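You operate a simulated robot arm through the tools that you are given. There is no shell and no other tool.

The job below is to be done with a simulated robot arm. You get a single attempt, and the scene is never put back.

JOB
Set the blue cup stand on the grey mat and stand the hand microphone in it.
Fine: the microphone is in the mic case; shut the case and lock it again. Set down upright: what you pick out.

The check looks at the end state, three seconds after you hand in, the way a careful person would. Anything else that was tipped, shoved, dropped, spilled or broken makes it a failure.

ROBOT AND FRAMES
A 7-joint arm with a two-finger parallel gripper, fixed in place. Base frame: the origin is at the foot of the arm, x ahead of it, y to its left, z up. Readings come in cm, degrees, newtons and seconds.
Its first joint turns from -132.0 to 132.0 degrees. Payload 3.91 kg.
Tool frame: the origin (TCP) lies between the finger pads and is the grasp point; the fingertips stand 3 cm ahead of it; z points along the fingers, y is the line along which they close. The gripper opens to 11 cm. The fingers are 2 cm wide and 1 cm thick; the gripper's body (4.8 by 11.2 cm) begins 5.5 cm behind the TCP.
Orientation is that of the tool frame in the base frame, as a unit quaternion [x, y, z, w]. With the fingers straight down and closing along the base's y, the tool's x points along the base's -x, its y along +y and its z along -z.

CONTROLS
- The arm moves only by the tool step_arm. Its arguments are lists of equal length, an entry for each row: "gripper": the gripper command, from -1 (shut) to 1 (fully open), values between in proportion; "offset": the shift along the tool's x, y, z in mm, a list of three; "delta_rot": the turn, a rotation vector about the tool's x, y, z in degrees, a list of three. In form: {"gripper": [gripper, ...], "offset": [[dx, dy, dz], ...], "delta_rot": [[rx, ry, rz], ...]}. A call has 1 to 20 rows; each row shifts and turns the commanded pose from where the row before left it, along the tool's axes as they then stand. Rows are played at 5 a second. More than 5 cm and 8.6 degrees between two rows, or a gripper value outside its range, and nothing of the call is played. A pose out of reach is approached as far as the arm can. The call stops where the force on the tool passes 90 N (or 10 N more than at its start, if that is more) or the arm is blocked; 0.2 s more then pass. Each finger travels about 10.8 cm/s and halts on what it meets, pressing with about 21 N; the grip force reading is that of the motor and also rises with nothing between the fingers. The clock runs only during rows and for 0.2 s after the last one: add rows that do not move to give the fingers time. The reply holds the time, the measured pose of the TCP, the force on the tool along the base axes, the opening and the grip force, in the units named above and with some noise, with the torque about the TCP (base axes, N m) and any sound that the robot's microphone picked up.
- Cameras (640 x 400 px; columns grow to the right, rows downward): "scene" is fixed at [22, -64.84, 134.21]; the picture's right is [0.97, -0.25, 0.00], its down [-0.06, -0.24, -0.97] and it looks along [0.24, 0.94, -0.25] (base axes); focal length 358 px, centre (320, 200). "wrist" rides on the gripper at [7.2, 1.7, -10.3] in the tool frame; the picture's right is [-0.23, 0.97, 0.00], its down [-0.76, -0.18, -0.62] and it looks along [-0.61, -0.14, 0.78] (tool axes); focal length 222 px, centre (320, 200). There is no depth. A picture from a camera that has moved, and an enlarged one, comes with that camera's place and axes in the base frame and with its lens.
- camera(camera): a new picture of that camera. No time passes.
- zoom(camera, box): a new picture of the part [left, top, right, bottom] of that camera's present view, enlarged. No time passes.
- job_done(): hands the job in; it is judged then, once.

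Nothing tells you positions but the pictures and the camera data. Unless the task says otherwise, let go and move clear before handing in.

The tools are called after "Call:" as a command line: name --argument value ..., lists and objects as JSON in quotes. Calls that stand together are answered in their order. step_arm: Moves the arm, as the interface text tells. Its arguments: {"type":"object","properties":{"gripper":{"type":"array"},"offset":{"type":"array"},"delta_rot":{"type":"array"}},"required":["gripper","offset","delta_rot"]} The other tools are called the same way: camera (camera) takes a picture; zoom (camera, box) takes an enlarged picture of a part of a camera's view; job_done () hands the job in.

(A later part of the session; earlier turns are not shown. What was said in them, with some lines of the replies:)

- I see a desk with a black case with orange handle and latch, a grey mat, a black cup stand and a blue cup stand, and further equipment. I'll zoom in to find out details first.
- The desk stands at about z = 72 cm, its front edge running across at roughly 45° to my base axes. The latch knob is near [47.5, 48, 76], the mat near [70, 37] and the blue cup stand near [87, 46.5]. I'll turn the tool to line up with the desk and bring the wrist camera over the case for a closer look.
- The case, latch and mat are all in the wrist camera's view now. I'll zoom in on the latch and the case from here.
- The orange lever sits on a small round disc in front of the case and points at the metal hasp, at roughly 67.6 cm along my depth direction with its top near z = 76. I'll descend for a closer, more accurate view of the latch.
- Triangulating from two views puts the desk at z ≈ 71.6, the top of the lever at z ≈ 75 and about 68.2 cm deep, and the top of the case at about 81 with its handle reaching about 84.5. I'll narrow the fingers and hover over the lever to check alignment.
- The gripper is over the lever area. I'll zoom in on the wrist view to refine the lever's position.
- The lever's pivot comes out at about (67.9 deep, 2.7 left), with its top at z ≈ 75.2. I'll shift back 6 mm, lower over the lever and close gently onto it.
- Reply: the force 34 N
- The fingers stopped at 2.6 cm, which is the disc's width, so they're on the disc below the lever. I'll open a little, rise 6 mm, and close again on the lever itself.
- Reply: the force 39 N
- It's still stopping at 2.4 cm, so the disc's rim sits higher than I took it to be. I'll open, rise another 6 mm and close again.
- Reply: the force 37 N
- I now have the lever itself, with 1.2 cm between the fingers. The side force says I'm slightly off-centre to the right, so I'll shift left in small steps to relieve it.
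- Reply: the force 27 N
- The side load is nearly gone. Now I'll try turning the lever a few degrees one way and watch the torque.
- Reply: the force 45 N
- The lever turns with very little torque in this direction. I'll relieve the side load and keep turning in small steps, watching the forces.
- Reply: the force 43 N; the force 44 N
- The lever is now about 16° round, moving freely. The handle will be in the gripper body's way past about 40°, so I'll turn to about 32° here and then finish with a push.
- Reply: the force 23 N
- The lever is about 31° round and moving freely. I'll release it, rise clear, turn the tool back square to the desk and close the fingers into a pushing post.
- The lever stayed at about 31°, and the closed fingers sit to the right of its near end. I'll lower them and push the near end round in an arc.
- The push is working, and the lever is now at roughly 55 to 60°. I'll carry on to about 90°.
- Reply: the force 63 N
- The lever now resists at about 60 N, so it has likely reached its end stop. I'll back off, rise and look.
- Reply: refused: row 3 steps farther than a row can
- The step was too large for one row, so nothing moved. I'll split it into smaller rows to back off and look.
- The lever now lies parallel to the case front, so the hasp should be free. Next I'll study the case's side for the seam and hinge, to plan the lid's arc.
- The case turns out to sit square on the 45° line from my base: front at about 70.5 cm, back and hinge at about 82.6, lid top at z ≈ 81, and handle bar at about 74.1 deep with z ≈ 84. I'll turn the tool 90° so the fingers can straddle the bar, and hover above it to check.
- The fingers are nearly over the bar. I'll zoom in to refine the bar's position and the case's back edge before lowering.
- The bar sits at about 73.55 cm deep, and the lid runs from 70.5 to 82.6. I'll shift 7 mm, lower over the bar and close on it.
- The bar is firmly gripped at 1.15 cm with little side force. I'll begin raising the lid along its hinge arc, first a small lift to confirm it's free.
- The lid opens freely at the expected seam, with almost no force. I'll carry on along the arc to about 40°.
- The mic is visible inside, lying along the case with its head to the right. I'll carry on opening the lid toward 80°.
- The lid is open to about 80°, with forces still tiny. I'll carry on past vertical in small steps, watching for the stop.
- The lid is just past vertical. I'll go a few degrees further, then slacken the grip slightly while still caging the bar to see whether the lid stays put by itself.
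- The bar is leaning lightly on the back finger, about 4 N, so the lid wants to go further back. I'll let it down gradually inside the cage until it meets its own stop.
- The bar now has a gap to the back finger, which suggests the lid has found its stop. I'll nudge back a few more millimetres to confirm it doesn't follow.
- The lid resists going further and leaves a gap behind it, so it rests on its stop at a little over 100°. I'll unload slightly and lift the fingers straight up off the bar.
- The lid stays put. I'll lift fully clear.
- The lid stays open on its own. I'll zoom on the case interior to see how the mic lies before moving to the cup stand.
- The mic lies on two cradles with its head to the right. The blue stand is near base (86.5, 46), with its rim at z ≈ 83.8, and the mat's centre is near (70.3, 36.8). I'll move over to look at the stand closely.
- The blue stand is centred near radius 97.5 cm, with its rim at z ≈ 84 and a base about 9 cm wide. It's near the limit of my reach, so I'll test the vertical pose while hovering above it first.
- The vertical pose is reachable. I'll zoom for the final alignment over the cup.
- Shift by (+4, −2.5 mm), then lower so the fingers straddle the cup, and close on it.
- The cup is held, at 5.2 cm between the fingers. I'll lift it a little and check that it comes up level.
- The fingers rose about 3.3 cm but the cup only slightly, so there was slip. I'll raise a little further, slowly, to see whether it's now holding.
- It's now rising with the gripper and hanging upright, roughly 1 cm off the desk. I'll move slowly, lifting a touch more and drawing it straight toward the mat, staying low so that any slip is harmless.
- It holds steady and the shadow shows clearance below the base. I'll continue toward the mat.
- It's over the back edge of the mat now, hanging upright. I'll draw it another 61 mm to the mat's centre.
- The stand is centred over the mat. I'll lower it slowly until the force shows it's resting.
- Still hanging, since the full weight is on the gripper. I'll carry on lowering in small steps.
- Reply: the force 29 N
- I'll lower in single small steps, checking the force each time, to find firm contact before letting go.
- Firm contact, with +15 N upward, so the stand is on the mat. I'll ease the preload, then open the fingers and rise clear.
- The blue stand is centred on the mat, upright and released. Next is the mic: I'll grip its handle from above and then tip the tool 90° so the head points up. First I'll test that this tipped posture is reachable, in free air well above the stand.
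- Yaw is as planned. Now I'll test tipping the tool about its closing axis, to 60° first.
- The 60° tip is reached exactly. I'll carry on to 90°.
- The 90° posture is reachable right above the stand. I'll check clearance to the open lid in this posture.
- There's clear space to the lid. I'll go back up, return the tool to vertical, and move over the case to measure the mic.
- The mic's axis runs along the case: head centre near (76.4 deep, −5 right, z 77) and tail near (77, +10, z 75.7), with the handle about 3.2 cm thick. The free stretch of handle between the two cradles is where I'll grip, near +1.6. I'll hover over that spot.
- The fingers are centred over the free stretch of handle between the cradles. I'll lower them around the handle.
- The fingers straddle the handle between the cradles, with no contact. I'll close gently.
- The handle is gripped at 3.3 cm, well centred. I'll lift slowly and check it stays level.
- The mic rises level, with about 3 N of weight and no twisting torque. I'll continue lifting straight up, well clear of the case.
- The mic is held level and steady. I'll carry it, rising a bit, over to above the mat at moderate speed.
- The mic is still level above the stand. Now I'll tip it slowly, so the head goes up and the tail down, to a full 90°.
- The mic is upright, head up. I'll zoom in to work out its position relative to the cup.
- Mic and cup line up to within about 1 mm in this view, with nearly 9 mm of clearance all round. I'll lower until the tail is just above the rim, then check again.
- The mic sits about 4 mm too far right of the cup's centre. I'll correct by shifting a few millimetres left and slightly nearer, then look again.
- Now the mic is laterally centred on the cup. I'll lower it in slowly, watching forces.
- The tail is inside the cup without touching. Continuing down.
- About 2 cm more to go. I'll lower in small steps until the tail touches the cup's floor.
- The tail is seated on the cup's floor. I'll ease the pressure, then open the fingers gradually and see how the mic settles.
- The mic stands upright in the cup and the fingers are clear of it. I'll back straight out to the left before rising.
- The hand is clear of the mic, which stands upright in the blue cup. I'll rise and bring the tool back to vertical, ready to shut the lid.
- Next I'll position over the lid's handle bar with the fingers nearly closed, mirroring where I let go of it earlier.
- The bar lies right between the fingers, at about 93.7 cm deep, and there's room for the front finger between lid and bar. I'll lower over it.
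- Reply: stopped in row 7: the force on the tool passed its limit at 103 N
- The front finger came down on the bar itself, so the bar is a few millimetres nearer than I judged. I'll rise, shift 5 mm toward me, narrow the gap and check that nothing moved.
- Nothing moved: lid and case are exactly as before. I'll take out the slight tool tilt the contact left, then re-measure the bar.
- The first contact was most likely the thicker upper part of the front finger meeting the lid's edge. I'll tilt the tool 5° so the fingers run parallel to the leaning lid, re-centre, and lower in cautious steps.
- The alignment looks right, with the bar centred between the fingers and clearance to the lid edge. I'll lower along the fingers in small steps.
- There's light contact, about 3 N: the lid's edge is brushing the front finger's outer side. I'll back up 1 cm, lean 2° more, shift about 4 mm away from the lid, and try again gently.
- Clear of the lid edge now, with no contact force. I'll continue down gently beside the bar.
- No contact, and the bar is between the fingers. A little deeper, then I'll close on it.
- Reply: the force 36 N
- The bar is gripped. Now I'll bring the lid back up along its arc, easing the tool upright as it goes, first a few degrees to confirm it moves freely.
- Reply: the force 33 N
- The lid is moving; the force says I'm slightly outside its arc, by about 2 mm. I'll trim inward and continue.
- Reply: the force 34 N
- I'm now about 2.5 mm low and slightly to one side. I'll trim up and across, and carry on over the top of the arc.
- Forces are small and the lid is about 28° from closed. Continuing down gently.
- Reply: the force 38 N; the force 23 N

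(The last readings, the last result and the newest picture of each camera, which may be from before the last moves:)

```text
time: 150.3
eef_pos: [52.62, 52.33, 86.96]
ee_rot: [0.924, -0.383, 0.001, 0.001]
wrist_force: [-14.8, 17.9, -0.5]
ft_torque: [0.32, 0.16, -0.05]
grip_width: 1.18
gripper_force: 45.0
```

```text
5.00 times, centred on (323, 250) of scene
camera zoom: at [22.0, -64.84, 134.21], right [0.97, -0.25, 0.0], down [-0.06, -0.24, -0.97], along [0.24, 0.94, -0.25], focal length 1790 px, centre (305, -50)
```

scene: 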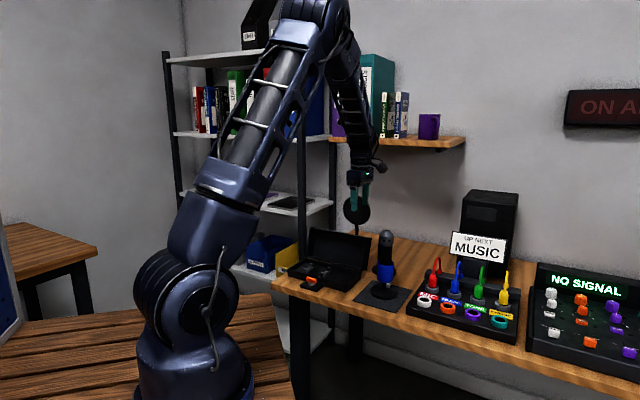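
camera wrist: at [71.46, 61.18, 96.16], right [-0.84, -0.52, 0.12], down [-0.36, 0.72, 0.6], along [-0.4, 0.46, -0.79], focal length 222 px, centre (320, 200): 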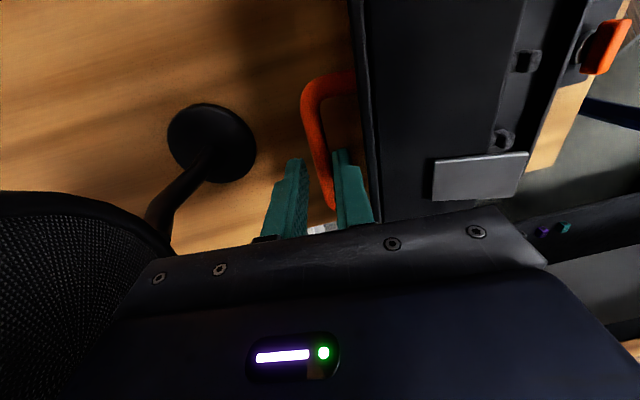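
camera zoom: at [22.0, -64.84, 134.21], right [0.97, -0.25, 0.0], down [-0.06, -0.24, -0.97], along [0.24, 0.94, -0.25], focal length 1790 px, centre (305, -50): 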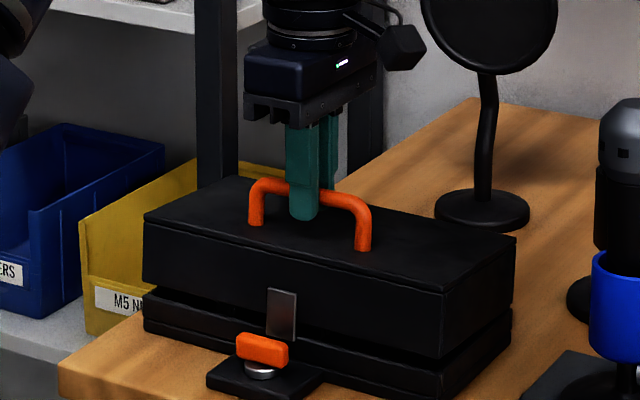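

Nearly shut. I'll relieve the side load and lower the last few degrees.

Call:
step_arm --gripper '[-1, -1, -1, -1]' --offset '[[-1, 3, 3.5], [-1, 2.5, 3], [0, 0, 0], [0, 0, 0]]' --delta_rot '[[0, 0, 0], [0, 0, 0], [0, 0, 0], [0, 0, 0]]'

Call:
step_arm --gripper '[-1, -1, -1, -1]' --offset '[[0, 1.5, 2], [0, 0, 1.5], [0, 0, 0], [0, 0, 0]]' --delta_rot '[[0, 0, 0], [0, 0, 0], [0, 0, 0], [0, 0, 0]]'

Call:
zoom --camera "scene" --box '[275, 210, 371, 290]'

```text
time: 151.3
eef_pos: [52.06, 51.89, 86.02]
ee_rot: [0.924, -0.383, 0.001, 0.001]
wrist_force: [-8.5, -29.4, 21.7]
ft_torque: [-1.11, -0.44, 0.06]
grip_width: 1.15
gripper_force: 45.0
```

```text
time: 152.3
eef_pos: [51.97, 51.99, 85.86]
ee_rot: [0.924, -0.383, 0.001, -0.001]
wrist_force: [-6.1, -22.3, 32.7]
ft_torque: [-0.26, 0.15, 0.01]
grip_width: 1.13
gripper_force: 44.8
```

```text
5.00 times, centred on (323, 250) of scene
camera zoom: at [22.0, -64.84, 134.21], right [0.97, -0.25, 0.0], down [-0.06, -0.24, -0.97], along [0.24, 0.94, -0.25], focal length 1790 px, centre (305, -50)
```

zoom: 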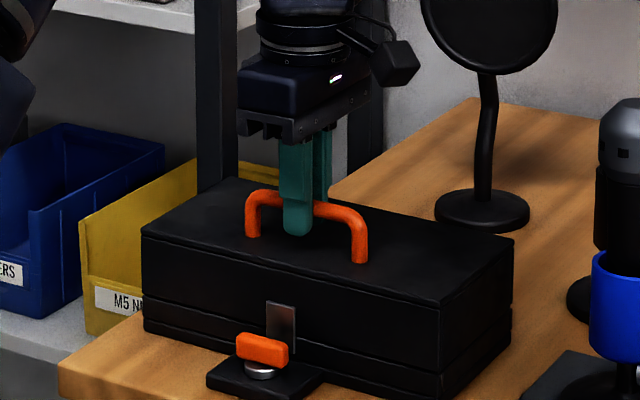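

The lid is shut and the seam is closed. I'll take off the load, open the fingers and rise off the handle.

Call:
step_arm --gripper '[-1, -1, -0.7, -0.4, -0.3, -0.3, -0.3, -0.3, -0.3, -0.3]' --offset '[[0, 1, -1.5], [0, 0.5, -0.5], [0, 0, 0], [0, 0, 0], [0, 0, 0], [0, 0, -15], [0, 0, -30], [0, 0, -40], [0, 0, -40], [0, 0, 0]]' --delta_rot '[[0, 0, 0], [0, 0, 0], [0, 0, 0], [0, 0, 0], [0, 0, 0], [0, 0, 0], [0, 0, 0], [0, 0, 0], [0, 0, 0], [0, 0, 0]]'

Call:
zoom --camera "scene" --box '[275, 210, 371, 290]'

Call:
camera --camera "wrist"

```text
time: 154.5
eef_pos: [51.91, 52.21, 98.59]
ee_rot: [0.924, -0.383, 0.001, 0.001]
wrist_force: [-0.3, -0.3, 0.3]
ft_torque: [0.03, 0.0, -0.02]
grip_width: 3.87
gripper_force: 0.0
```

```text
5.00 times, centred on (323, 250) of scene
camera zoom: at [22.0, -64.84, 134.21], right [0.97, -0.25, 0.0], down [-0.06, -0.24, -0.97], along [0.24, 0.94, -0.25], focal length 1790 px, centre (305, -50)
```

zoom: 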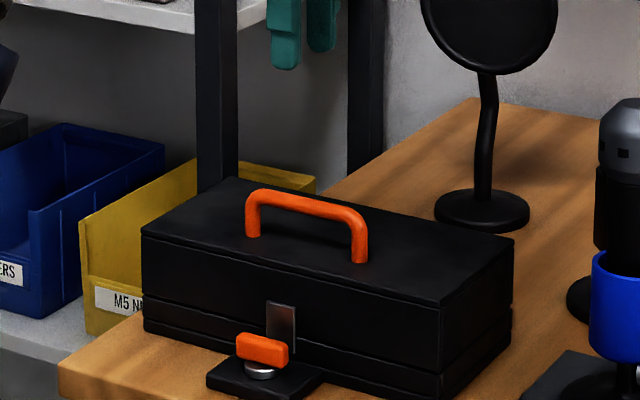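

```text
taken
camera wrist: at [55.86, 45.83, 109.02], right [-0.85, -0.53, 0.0], down [-0.41, 0.67, 0.62], along [-0.33, 0.53, -0.78], focal length 222 px, centre (320, 200)
```

wrist: 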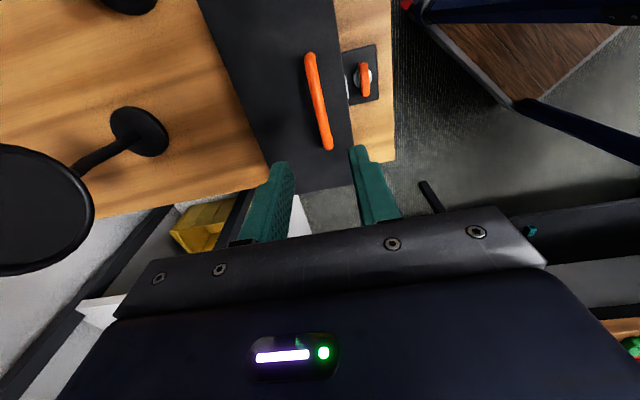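

The lid is down. I'll compare the case's position with an earlier picture using the same zoom window, to be sure nothing shifted.

Call:
zoom --camera "scene" --box '[280, 235, 376, 295]'

Call:
zoom --camera "scene" --box '[285, 255, 349, 295]'

Call:
zoom --camera "scene" --box '[350, 225, 446, 315]'

```text
6.67 times, centred on (328, 265) of scene
camera zoom: at [22.0, -64.84, 134.21], right [0.97, -0.25, 0.0], down [-0.06, -0.24, -0.97], along [0.24, 0.94, -0.25], focal length 2387 px, centre (267, -233)
```

zoom: 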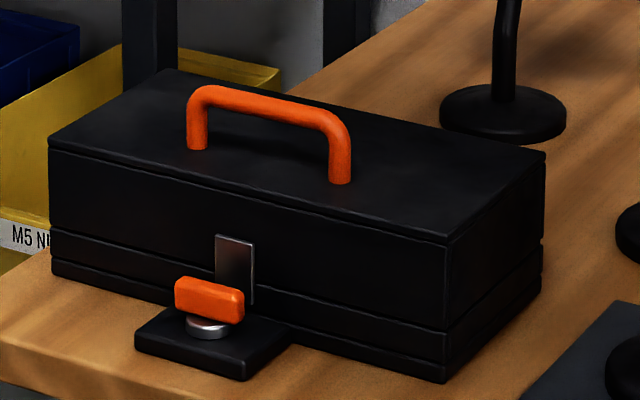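

```text
10.00 times, centred on (317, 275) of scene
camera zoom: at [22.0, -64.84, 134.21], right [0.97, -0.25, 0.0], down [-0.06, -0.24, -0.97], along [0.24, 0.94, -0.25], focal length 3581 px, centre (350, -550)
```

zoom: 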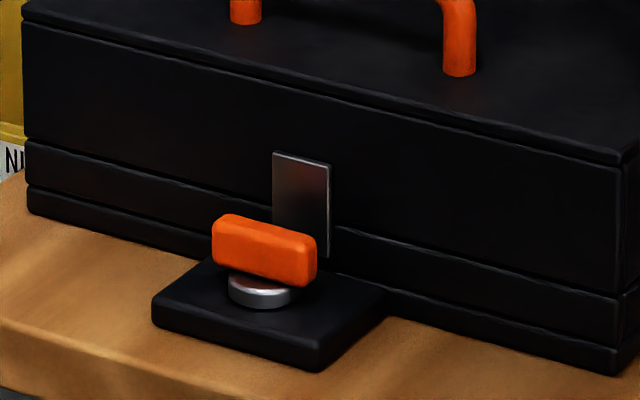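

```text
4.44 times, centred on (398, 270) of scene
camera zoom: at [22.0, -64.84, 134.21], right [0.97, -0.25, 0.0], down [-0.06, -0.24, -0.97], along [0.24, 0.94, -0.25], focal length 1592 px, centre (-27, -111)
```

zoom: 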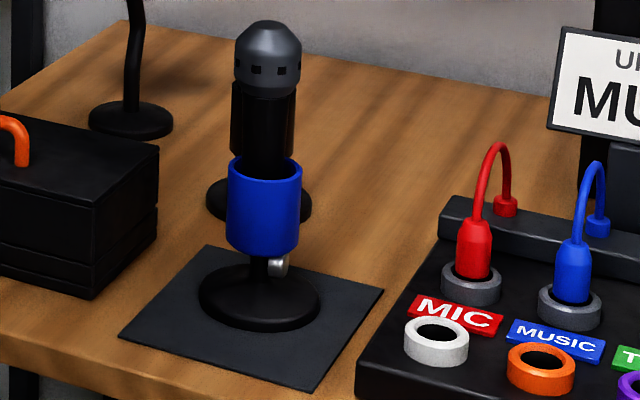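

Everything is where it was: the case is shut with the hasp down, and the mic stands upright in the blue cup on the mat. Now to lock it: I'll turn the tool square to the case and look at the lever.

Call:
step_arm --gripper '[-0.6, -1, -1, -1, -1, -1, -1, -1, -1, -1, -1, -1, -1, -1, -1, -1, -1, -1, -1, -1]' --offset '[[0, 0, 0], [0, 0, 0], [0, 0, 0], [0, 0, 0], [0, 0, 0], [0, 0, 0], [0, 0, 0], [0, 0, 0], [0, 0, 0], [0, 0, 0], [0, 0, 0], [0, 0, 0], [34, 0, 0], [34, 0, 0], [34, 0, 0], [34, 0, 0], [0, 0, 29], [0, 0, 29], [0, 0, 29], [0, 0, 0]]' --delta_rot '[[0, 0, 7.5], [0, 0, 7.5], [0, 0, 7.5], [0, 0, 7.5], [0, 0, 7.5], [0, 0, 7.5], [0, 0, 7.5], [0, 0, 7.5], [0, 0, 7.5], [0, 0, 7.5], [0, 0, 7.5], [0, 0, 7.5], [0, 0, 0], [0, 0, 0], [0, 0, 0], [0, 0, 0], [0, 0, 0], [0, 0, 0], [0, 0, 0], [0, 0, 0]]'

Call:
camera --camera "wrist"

Call:
zoom --camera "wrist" --box '[256, 90, 384, 190]'

```text
time: 158.7
eef_pos: [42.32, 42.19, 90.05]
ee_rot: [-0.382, 0.924, -0.001, 0.001]
wrist_force: [-0.2, -0.5, 0.4]
ft_torque: [-0.01, 0.0, -0.02]
grip_width: 0.01
gripper_force: 20.2
```

```text
taken
camera wrist: at [35.95, 38.21, 100.31], right [-0.53, 0.85, 0.0], down [0.66, 0.41, 0.62], along [0.53, 0.33, -0.78], focal length 222 px, centre (320, 200)
```

wrist: 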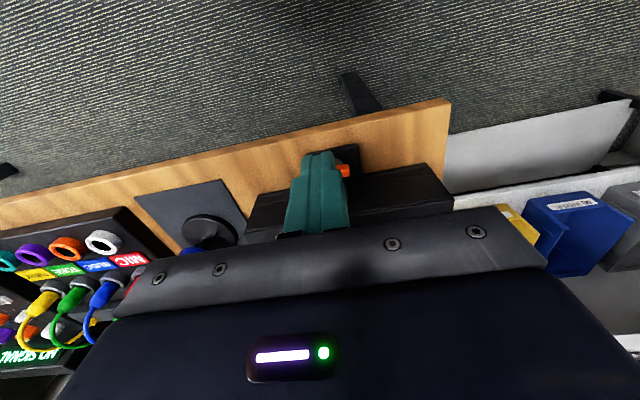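

```text
4.00 times, centred on (320, 140) of wrist
camera zoom: at [35.95, 38.21, 100.31], right [-0.53, 0.85, 0.0], down [0.66, 0.41, 0.62], along [0.53, 0.33, -0.78], focal length 888 px, centre (320, 440)
```

zoom: 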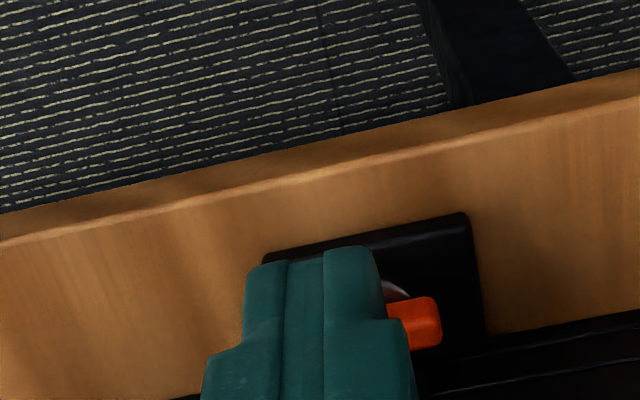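

I know the lever's pivot from when I gripped it, about (67.9, −0.1). I'll bring the closed fingers down on the robot side of the lever's right end.

Call:
step_arm --gripper '[-1, -1, -1, -1, -1, -1, -1]' --offset '[[-27.1, -14.5, 0], [-27.1, -14.5, 0], [0, 0, 40], [0, 0, 40], [0, 0, 20], [0, 0, 0], [0, 0, 0]]' --delta_rot '[[0, 0, 0], [0, 0, 0], [0, 0, 0], [0, 0, 0], [0, 0, 0], [0, 0, 0], [0, 0, 0]]'

Call:
zoom --camera "wrist" --box '[220, 60, 412, 180]'

Call:
zoom --camera "scene" --box '[285, 240, 349, 290]'

```text
time: 160.3
eef_pos: [48.16, 43.99, 79.81]
ee_rot: [-0.382, 0.924, -0.001, 0.001]
wrist_force: [-0.1, 0.0, 0.6]
ft_torque: [0.02, 0.02, -0.04]
grip_width: 0.01
gripper_force: 20.8
```

```text
3.33 times, centred on (316, 120) of wrist
camera zoom: at [41.87, 40.05, 90.13], right [-0.53, 0.85, 0.0], down [0.66, 0.41, 0.62], along [0.53, 0.33, -0.78], focal length 740 px, centre (333, 467)
```

zoom: 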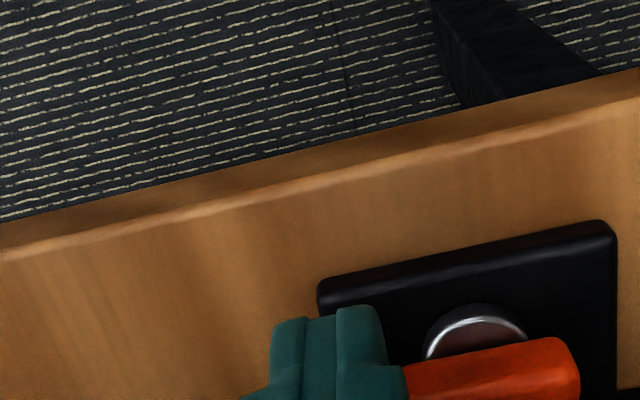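

```text
8.00 times, centred on (317, 265) of scene
camera zoom: at [22.0, -64.84, 134.21], right [0.97, -0.25, 0.0], down [-0.06, -0.24, -0.97], along [0.24, 0.94, -0.25], focal length 2865 px, centre (344, -320)
```

zoom: 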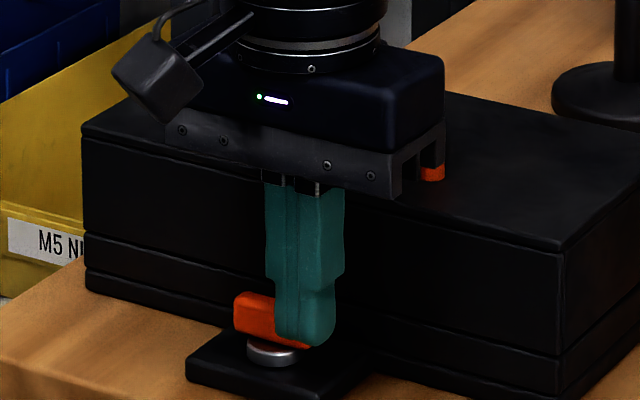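

The post is in place on the robot side of the lever's right end. I'll lower the last bit and push the right end forward, toward the case.

Call:
step_arm --gripper '[-1, -1, -1, -1, -1, -1, -1, -1]' --offset '[[0, 0, 10], [0, 0, 4], [-6, 0.3, 0], [-5.3, 0.4, 0], [-6.5, -1, 0], [-3.2, 0.7, 0], [-3.3, 0.7, 0], [0, 0, 0]]' --delta_rot '[[0, 0, 0], [0, 0, 0], [0, 0, 0], [0, 0, 0], [0, 0, 0], [0, 0, 0], [0, 0, 0], [0, 0, 0]]'

Call:
zoom --camera "scene" --box '[285, 240, 349, 290]'

Call:
zoom --camera "wrist" --box '[220, 60, 412, 180]'

```text
time: 162.1
eef_pos: [49.87, 45.92, 78.35]
ee_rot: [-0.383, 0.924, -0.001, 0.001]
wrist_force: [-0.1, 0.3, 0.0]
ft_torque: [-0.01, 0.0, -0.02]
grip_width: 0.0
gripper_force: 21.3
```

```text
8.00 times, centred on (317, 265) of scene
camera zoom: at [22.0, -64.84, 134.21], right [0.97, -0.25, 0.0], down [-0.06, -0.24, -0.97], along [0.24, 0.94, -0.25], focal length 2865 px, centre (344, -320)
```

zoom: 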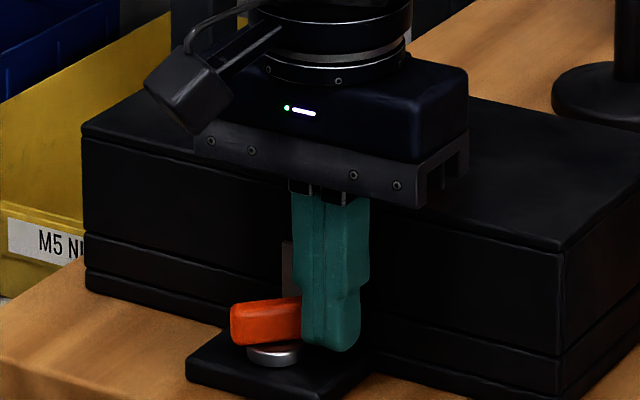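

```text
3.33 times, centred on (316, 120) of wrist
camera zoom: at [43.48, 41.93, 88.71], right [-0.53, 0.85, 0.0], down [0.66, 0.41, 0.62], along [0.53, 0.33, -0.78], focal length 740 px, centre (333, 467)
```

zoom: 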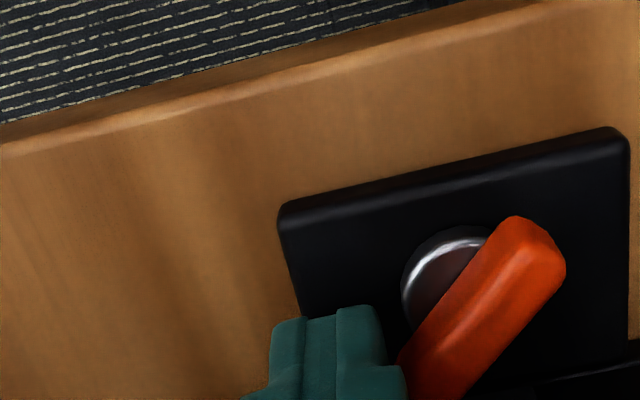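

The lever is turning back nicely, now about 50° from locked. I'll continue pushing round.

Call:
step_arm --gripper '[-1, -1, -1, -1, -1, -1]' --offset '[[-2.7, 1.3, 0], [-2.6, 1.3, 0], [-2.3, 2.4, 0], [-1.5, 2.4, 0], [0, 0, 0], [0, 0, 0]]' --delta_rot '[[0, 0, 0], [0, 0, 0], [0, 0, 0], [0, 0, 0], [0, 0, 0], [0, 0, 0]]'

Call:
zoom --camera "wrist" --box '[220, 60, 412, 180]'

Call:
zoom --camera "scene" --box '[285, 240, 349, 290]'

```text
time: 163.5
eef_pos: [50.05, 47.16, 78.41]
ee_rot: [-0.383, 0.924, -0.001, 0.0]
wrist_force: [-2.3, -5.0, 0.9]
ft_torque: [0.34, -0.15, -0.11]
grip_width: 0.01
gripper_force: 20.9
```

```text
3.33 times, centred on (316, 120) of wrist
camera zoom: at [43.68, 43.13, 88.71], right [-0.53, 0.85, 0.0], down [0.66, 0.41, 0.62], along [0.53, 0.33, -0.78], focal length 740 px, centre (333, 467)
```

zoom: 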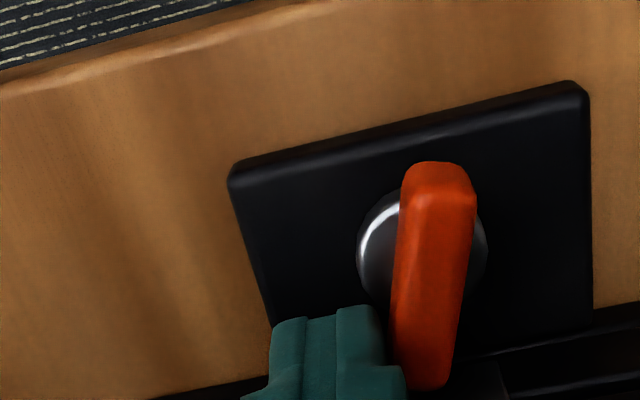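

```text
8.00 times, centred on (317, 265) of scene
camera zoom: at [22.0, -64.84, 134.21], right [0.97, -0.25, 0.0], down [-0.06, -0.24, -0.97], along [0.24, 0.94, -0.25], focal length 2865 px, centre (344, -320)
```

zoom: 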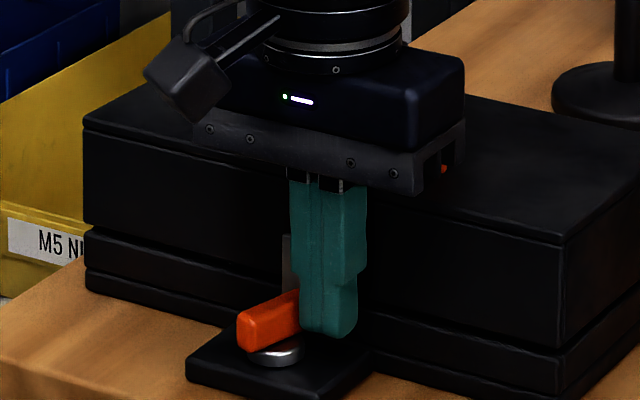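

The lever is about 15 to 20° from locked. I'll push its end a little further left, then finish by gripping it so the jaws square it up.

Call:
step_arm --gripper '[-1, -1, -1, -1]' --offset '[[0, 1.5, 0], [0, 1.5, 0], [0, 0, 0], [0, 0, 0]]' --delta_rot '[[0, 0, 0], [0, 0, 0], [0, 0, 0], [0, 0, 0]]'

Call:
zoom --camera "wrist" --box '[220, 60, 412, 180]'

```text
time: 164.5
eef_pos: [49.76, 47.05, 78.46]
ee_rot: [-0.384, 0.923, -0.001, 0.001]
wrist_force: [-1.1, -0.5, 0.1]
ft_torque: [0.02, -0.09, 0.01]
grip_width: 0.01
gripper_force: 20.7
```

```text
3.33 times, centred on (316, 120) of wrist
camera zoom: at [43.5, 43.21, 88.75], right [-0.53, 0.85, 0.0], down [0.66, 0.41, 0.62], along [0.53, 0.33, -0.78], focal length 740 px, centre (333, 467)
```

zoom: 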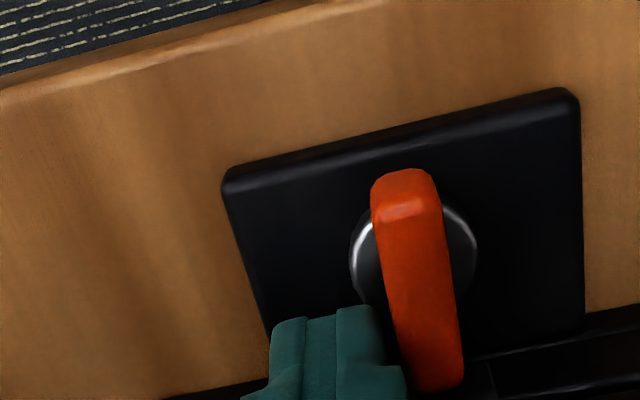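

Only about 6° left. I'll lift off, open the fingers, and come down straddling the lever to square it up with a grip.

Call:
step_arm --gripper '[-1, -1, -1, -0.35, -0.35, -0.35, -0.35, -0.35]' --offset '[[0, 0.8, 0], [0, 0, 0], [0, -4, -15], [0, 0, -20], [4, 13, 0], [3.5, 10, 0], [0, 0, 0], [0, 0, 0]]' --delta_rot '[[0, 0, 0], [0, 0, 0], [0, 0, 0], [0, 0, 0], [0, 0, 0], [0, 0, 0], [0, 0, 0], [0, 0, 0]]'

Call:
camera --camera "wrist"

Call:
zoom --camera "wrist" --box '[220, 70, 412, 190]'

```text
time: 166.3
eef_pos: [47.72, 48.1, 82.15]
ee_rot: [-0.383, 0.924, -0.001, 0.001]
wrist_force: [-0.4, 0.2, 0.4]
ft_torque: [0.01, 0.0, 0.0]
grip_width: 3.56
gripper_force: 0.1
```

```text
taken
camera wrist: at [41.48, 44.15, 92.43], right [-0.53, 0.85, 0.0], down [0.66, 0.41, 0.62], along [0.53, 0.33, -0.78], focal length 222 px, centre (320, 200)
```

wrist: 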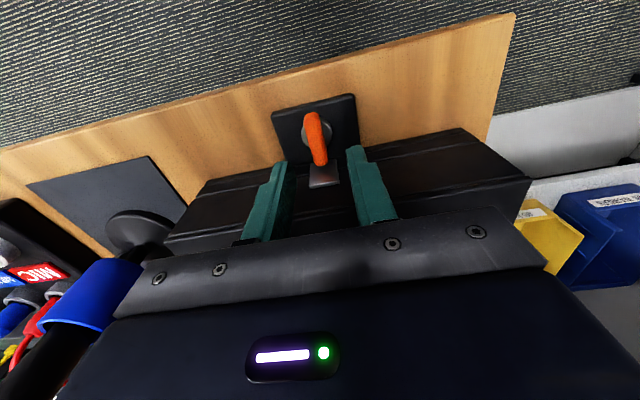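

```text
3.33 times, centred on (316, 130) of wrist
camera zoom: at [41.48, 44.15, 92.43], right [-0.53, 0.85, 0.0], down [0.66, 0.41, 0.62], along [0.53, 0.33, -0.78], focal length 740 px, centre (333, 433)
```

zoom: 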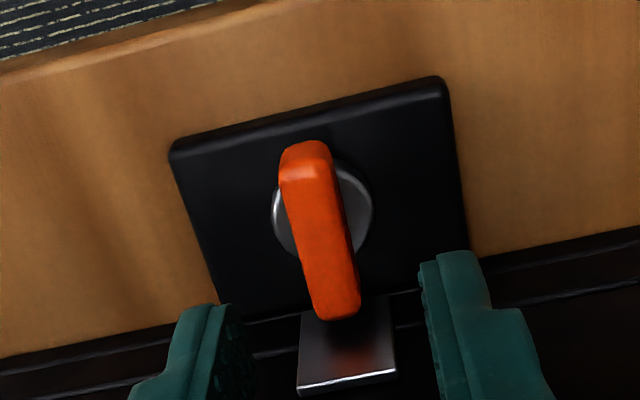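

The lever is nearly square over the hasp. I'll centre on it, lower, and close to square it up exactly.

Call:
step_arm --gripper '[-0.35, -0.35, -0.35, -0.5, -0.7, -1, -1, -1]' --offset '[[-1, -3, 12], [0, 0, 12], [0, 0, 12], [0, 0, 0], [0, 0, 0], [0, 0, 0], [0, 0, 0], [0, 0, 0]]' --delta_rot '[[0, 0, 0], [0, 0, 0], [0, 0, 0], [0, 0, 0], [0, 0, 0], [0, 0, 0], [0, 0, 0], [0, 0, 0]]'

Call:
zoom --camera "wrist" --box '[220, 60, 412, 180]'

Call:
zoom --camera "scene" --box '[285, 240, 349, 290]'

```text
time: 168.1
eef_pos: [48.09, 47.87, 78.48]
ee_rot: [-0.383, 0.924, 0.0, 0.001]
wrist_force: [-9.9, 12.8, -5.2]
ft_torque: [0.8, -0.1, -0.08]
grip_width: 1.2
gripper_force: 44.5
```

```text
3.33 times, centred on (316, 120) of wrist
camera zoom: at [41.7, 44.06, 88.75], right [-0.53, 0.85, 0.0], down [0.66, 0.41, 0.62], along [0.53, 0.33, -0.78], focal length 740 px, centre (333, 467)
```

zoom: 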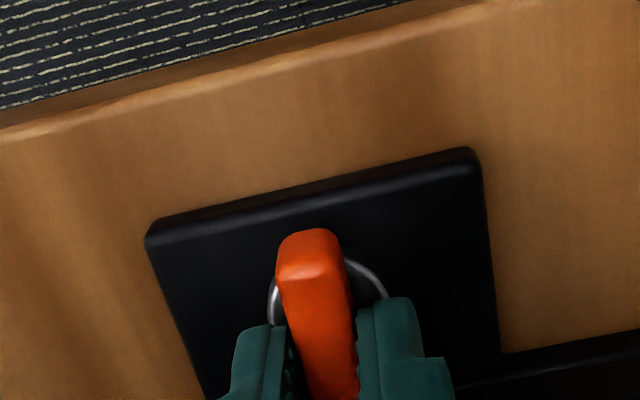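

```text
8.00 times, centred on (317, 265) of scene
camera zoom: at [22.0, -64.84, 134.21], right [0.97, -0.25, 0.0], down [-0.06, -0.24, -0.97], along [0.24, 0.94, -0.25], focal length 2865 px, centre (344, -320)
```

zoom: 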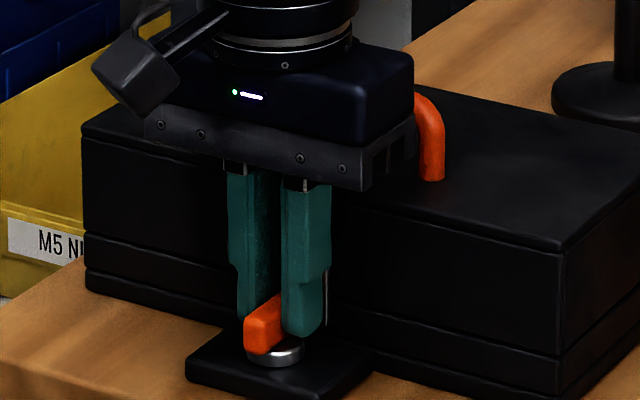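

The lever is gripped square to the case. I'll turn it gently a couple of degrees further to feel whether it's at its locked stop.

Call:
step_arm --gripper '[-1, -1, -1, -1]' --offset '[[0, 0, 0], [0, 0, 0], [0, 0, 0], [0, 0, 0]]' --delta_rot '[[0, 0, -1.5], [0, 0, -1.5], [0, 0, 0], [0, 0, 0]]'

Call:
zoom --camera "wrist" --box '[220, 60, 412, 180]'

```text
time: 169.1
eef_pos: [48.0, 48.1, 78.46]
ee_rot: [-0.407, 0.914, -0.001, 0.001]
wrist_force: [-11.8, 11.3, 28.9]
ft_torque: [-0.01, 1.02, -1.01]
grip_width: 1.24
gripper_force: 45.0
```

```text
3.33 times, centred on (316, 120) of wrist
camera zoom: at [41.9, 43.74, 88.73], right [-0.57, 0.82, 0.0], down [0.64, 0.45, 0.62], along [0.51, 0.36, -0.78], focal length 740 px, centre (333, 467)
```

zoom: 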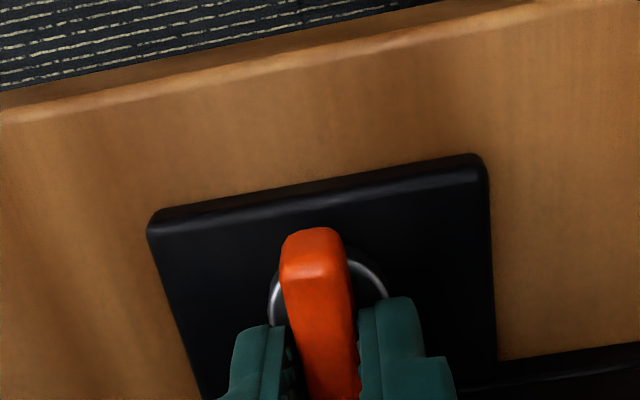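

Torque rises to 1 N·m and the lever no longer follows, so it's against its locked stop. I'll ease back to release the twist, open, and rise clear.

Call:
step_arm --gripper '[-1, -1, -0.7, -0.4, -0.3, -0.3, -0.3, -0.3, -0.3, -0.3, -0.3]' --offset '[[0, 0, 0], [0, 0, 0], [0, 0, 0], [0, 0, 0], [0, 0, 0], [0, 0, -15], [0, 0, -25], [20, 0, -30], [40, 0, -20], [45, 0, 0], [0, 0, 0]]' --delta_rot '[[0, 0, 1], [0, 0, 0.7], [0, 0, 0], [0, 0, 0], [0, 0, 0], [0, 0, 0], [0, 0, 0], [0, 0, 0], [0, 0, 0], [0, 0, 0], [0, 0, 0]]'

Call:
camera --camera "wrist"

Call:
zoom --camera "scene" --box '[285, 255, 349, 295]'

Call:
zoom --camera "scene" --box '[280, 235, 376, 295]'

```text
time: 171.5
eef_pos: [41.0, 40.11, 87.36]
ee_rot: [-0.393, 0.92, -0.001, 0.0]
wrist_force: [0.2, 0.0, -0.6]
ft_torque: [-0.01, 0.01, 0.03]
grip_width: 3.85
gripper_force: 0.2
```

```text
taken
camera wrist: at [34.67, 36.01, 97.69], right [-0.55, 0.84, 0.0], down [0.65, 0.43, 0.62], along [0.52, 0.34, -0.78], focal length 222 px, centre (320, 200)
```

wrist: 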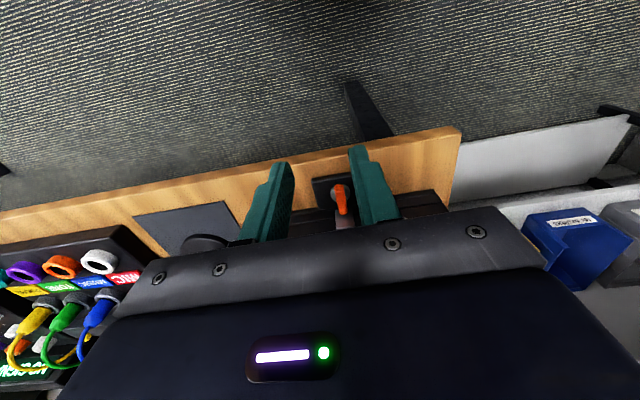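

```text
10.00 times, centred on (317, 275) of scene
camera zoom: at [22.0, -64.84, 134.21], right [0.97, -0.25, 0.0], down [-0.06, -0.24, -0.97], along [0.24, 0.94, -0.25], focal length 3581 px, centre (350, -550)
```

zoom: 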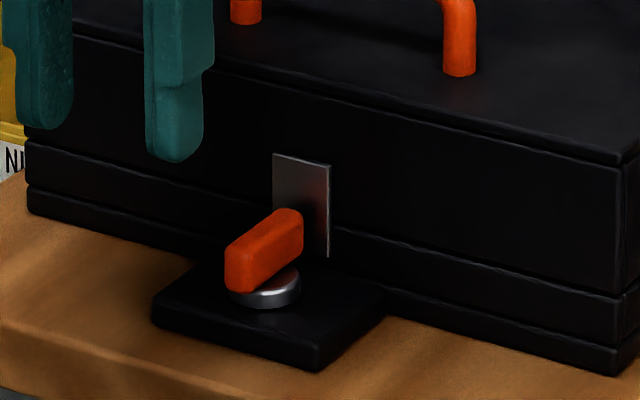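

```text
6.67 times, centred on (328, 265) of scene
camera zoom: at [22.0, -64.84, 134.21], right [0.97, -0.25, 0.0], down [-0.06, -0.24, -0.97], along [0.24, 0.94, -0.25], focal length 2387 px, centre (267, -233)
```

zoom: 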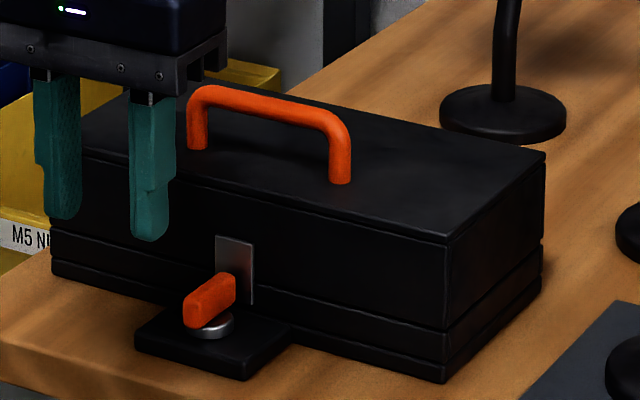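

The lever is back exactly as in the very first picture, and the case is shut and locked. I'll retreat the arm up and clear, then do a final check of everything.

Call:
step_arm --gripper '[-0.3, -0.3, -0.3, -0.3, -0.3, -0.3]' --offset '[[0, 0, -40], [0, 0, -45], [0, 0, -45], [0, 0, -45], [0, 0, 0], [0, 0, 0]]' --delta_rot '[[0, 0, 0], [0, 0, 0], [0, 0, 0], [0, 0, 0], [0, 0, 0], [0, 0, 0]]'

Call:
camera --camera "scene"

Call:
zoom --camera "scene" --box '[270, 190, 430, 310]'

Call:
zoom --camera "scene" --box '[360, 200, 540, 350]'

Call:
zoom --camera "scene" --box '[355, 220, 415, 305]'

```text
time: 172.9
eef_pos: [41.08, 40.49, 104.99]
ee_rot: [-0.393, 0.92, -0.001, 0.001]
wrist_force: [0.4, 0.0, 0.4]
ft_torque: [-0.01, 0.0, -0.02]
grip_width: 3.87
gripper_force: 0.1
```

```text
taken
```

scene: 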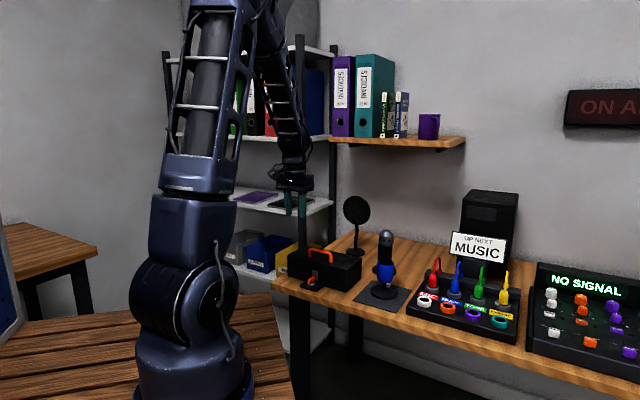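

```text
3.33 times, centred on (350, 250) of scene
camera zoom: at [22.0, -64.84, 134.21], right [0.97, -0.25, 0.0], down [-0.06, -0.24, -0.97], along [0.24, 0.94, -0.25], focal length 1194 px, centre (220, 33)
```

zoom: 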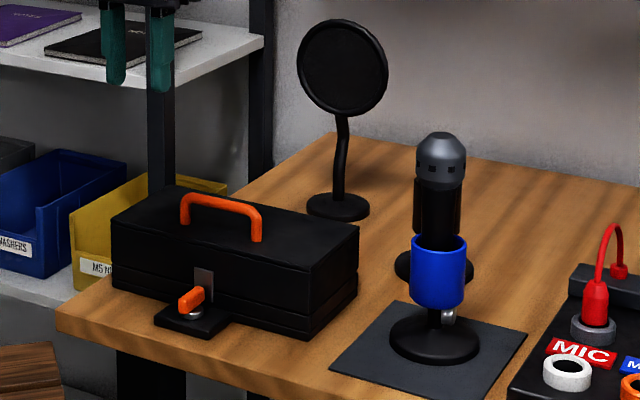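

```text
2.67 times, centred on (450, 275) of scene
camera zoom: at [22.0, -64.84, 134.21], right [0.97, -0.25, 0.0], down [-0.06, -0.24, -0.97], along [0.24, 0.94, -0.25], focal length 955 px, centre (-27, 0)
```

zoom: 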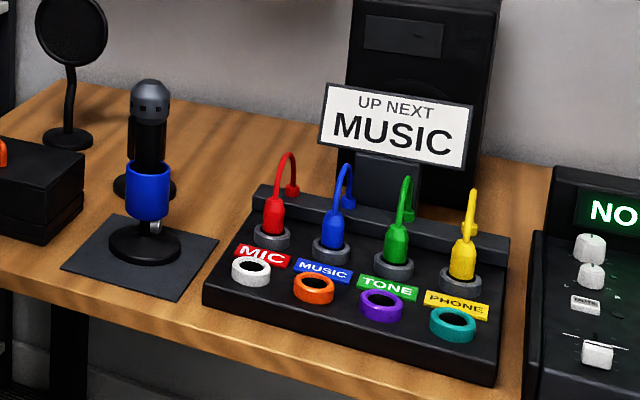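

```text
4.71 times, centred on (385, 262) of scene
camera zoom: at [22.0, -64.84, 134.21], right [0.97, -0.25, 0.0], down [-0.06, -0.24, -0.97], along [0.24, 0.94, -0.25], focal length 1685 px, centre (14, -94)
```

zoom: 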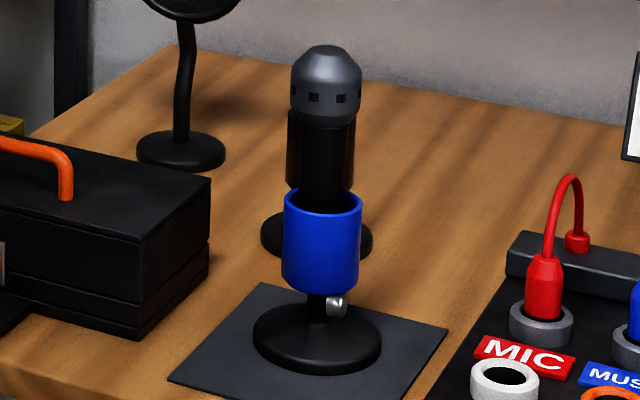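

The blue stand sits on the grey mat with the mic standing upright in it, and the case is shut with the lever in its locked position. The pop filter, black stand and signal box look the same as at the start, and the arm is clear, so I'm handing in.

Call:
job_done

```text
The job is handed in.
```

The job is handed in. The blue cup stand is centred on the grey mat with the hand microphone standing upright in it, head up. The case is shut and locked.

- **Lock:** I turned the lever until it met its stop. It now sits just as it did in the first picture.
- **Lid contact:** While I was going for the handle to shut the lid, a finger pressed on the lid or its handle at about 103 N. The arm stopped itself. Pictures before and after show neither the lid nor the case moved.
- **Cup stand:** The stand slipped in the grip on the first lift. It stayed upright and was set down gently on the mat.
- **Surroundings:** In the last pictures the pop filter, black stand and signal box are where they started. The gripper is empty and clear of everything.
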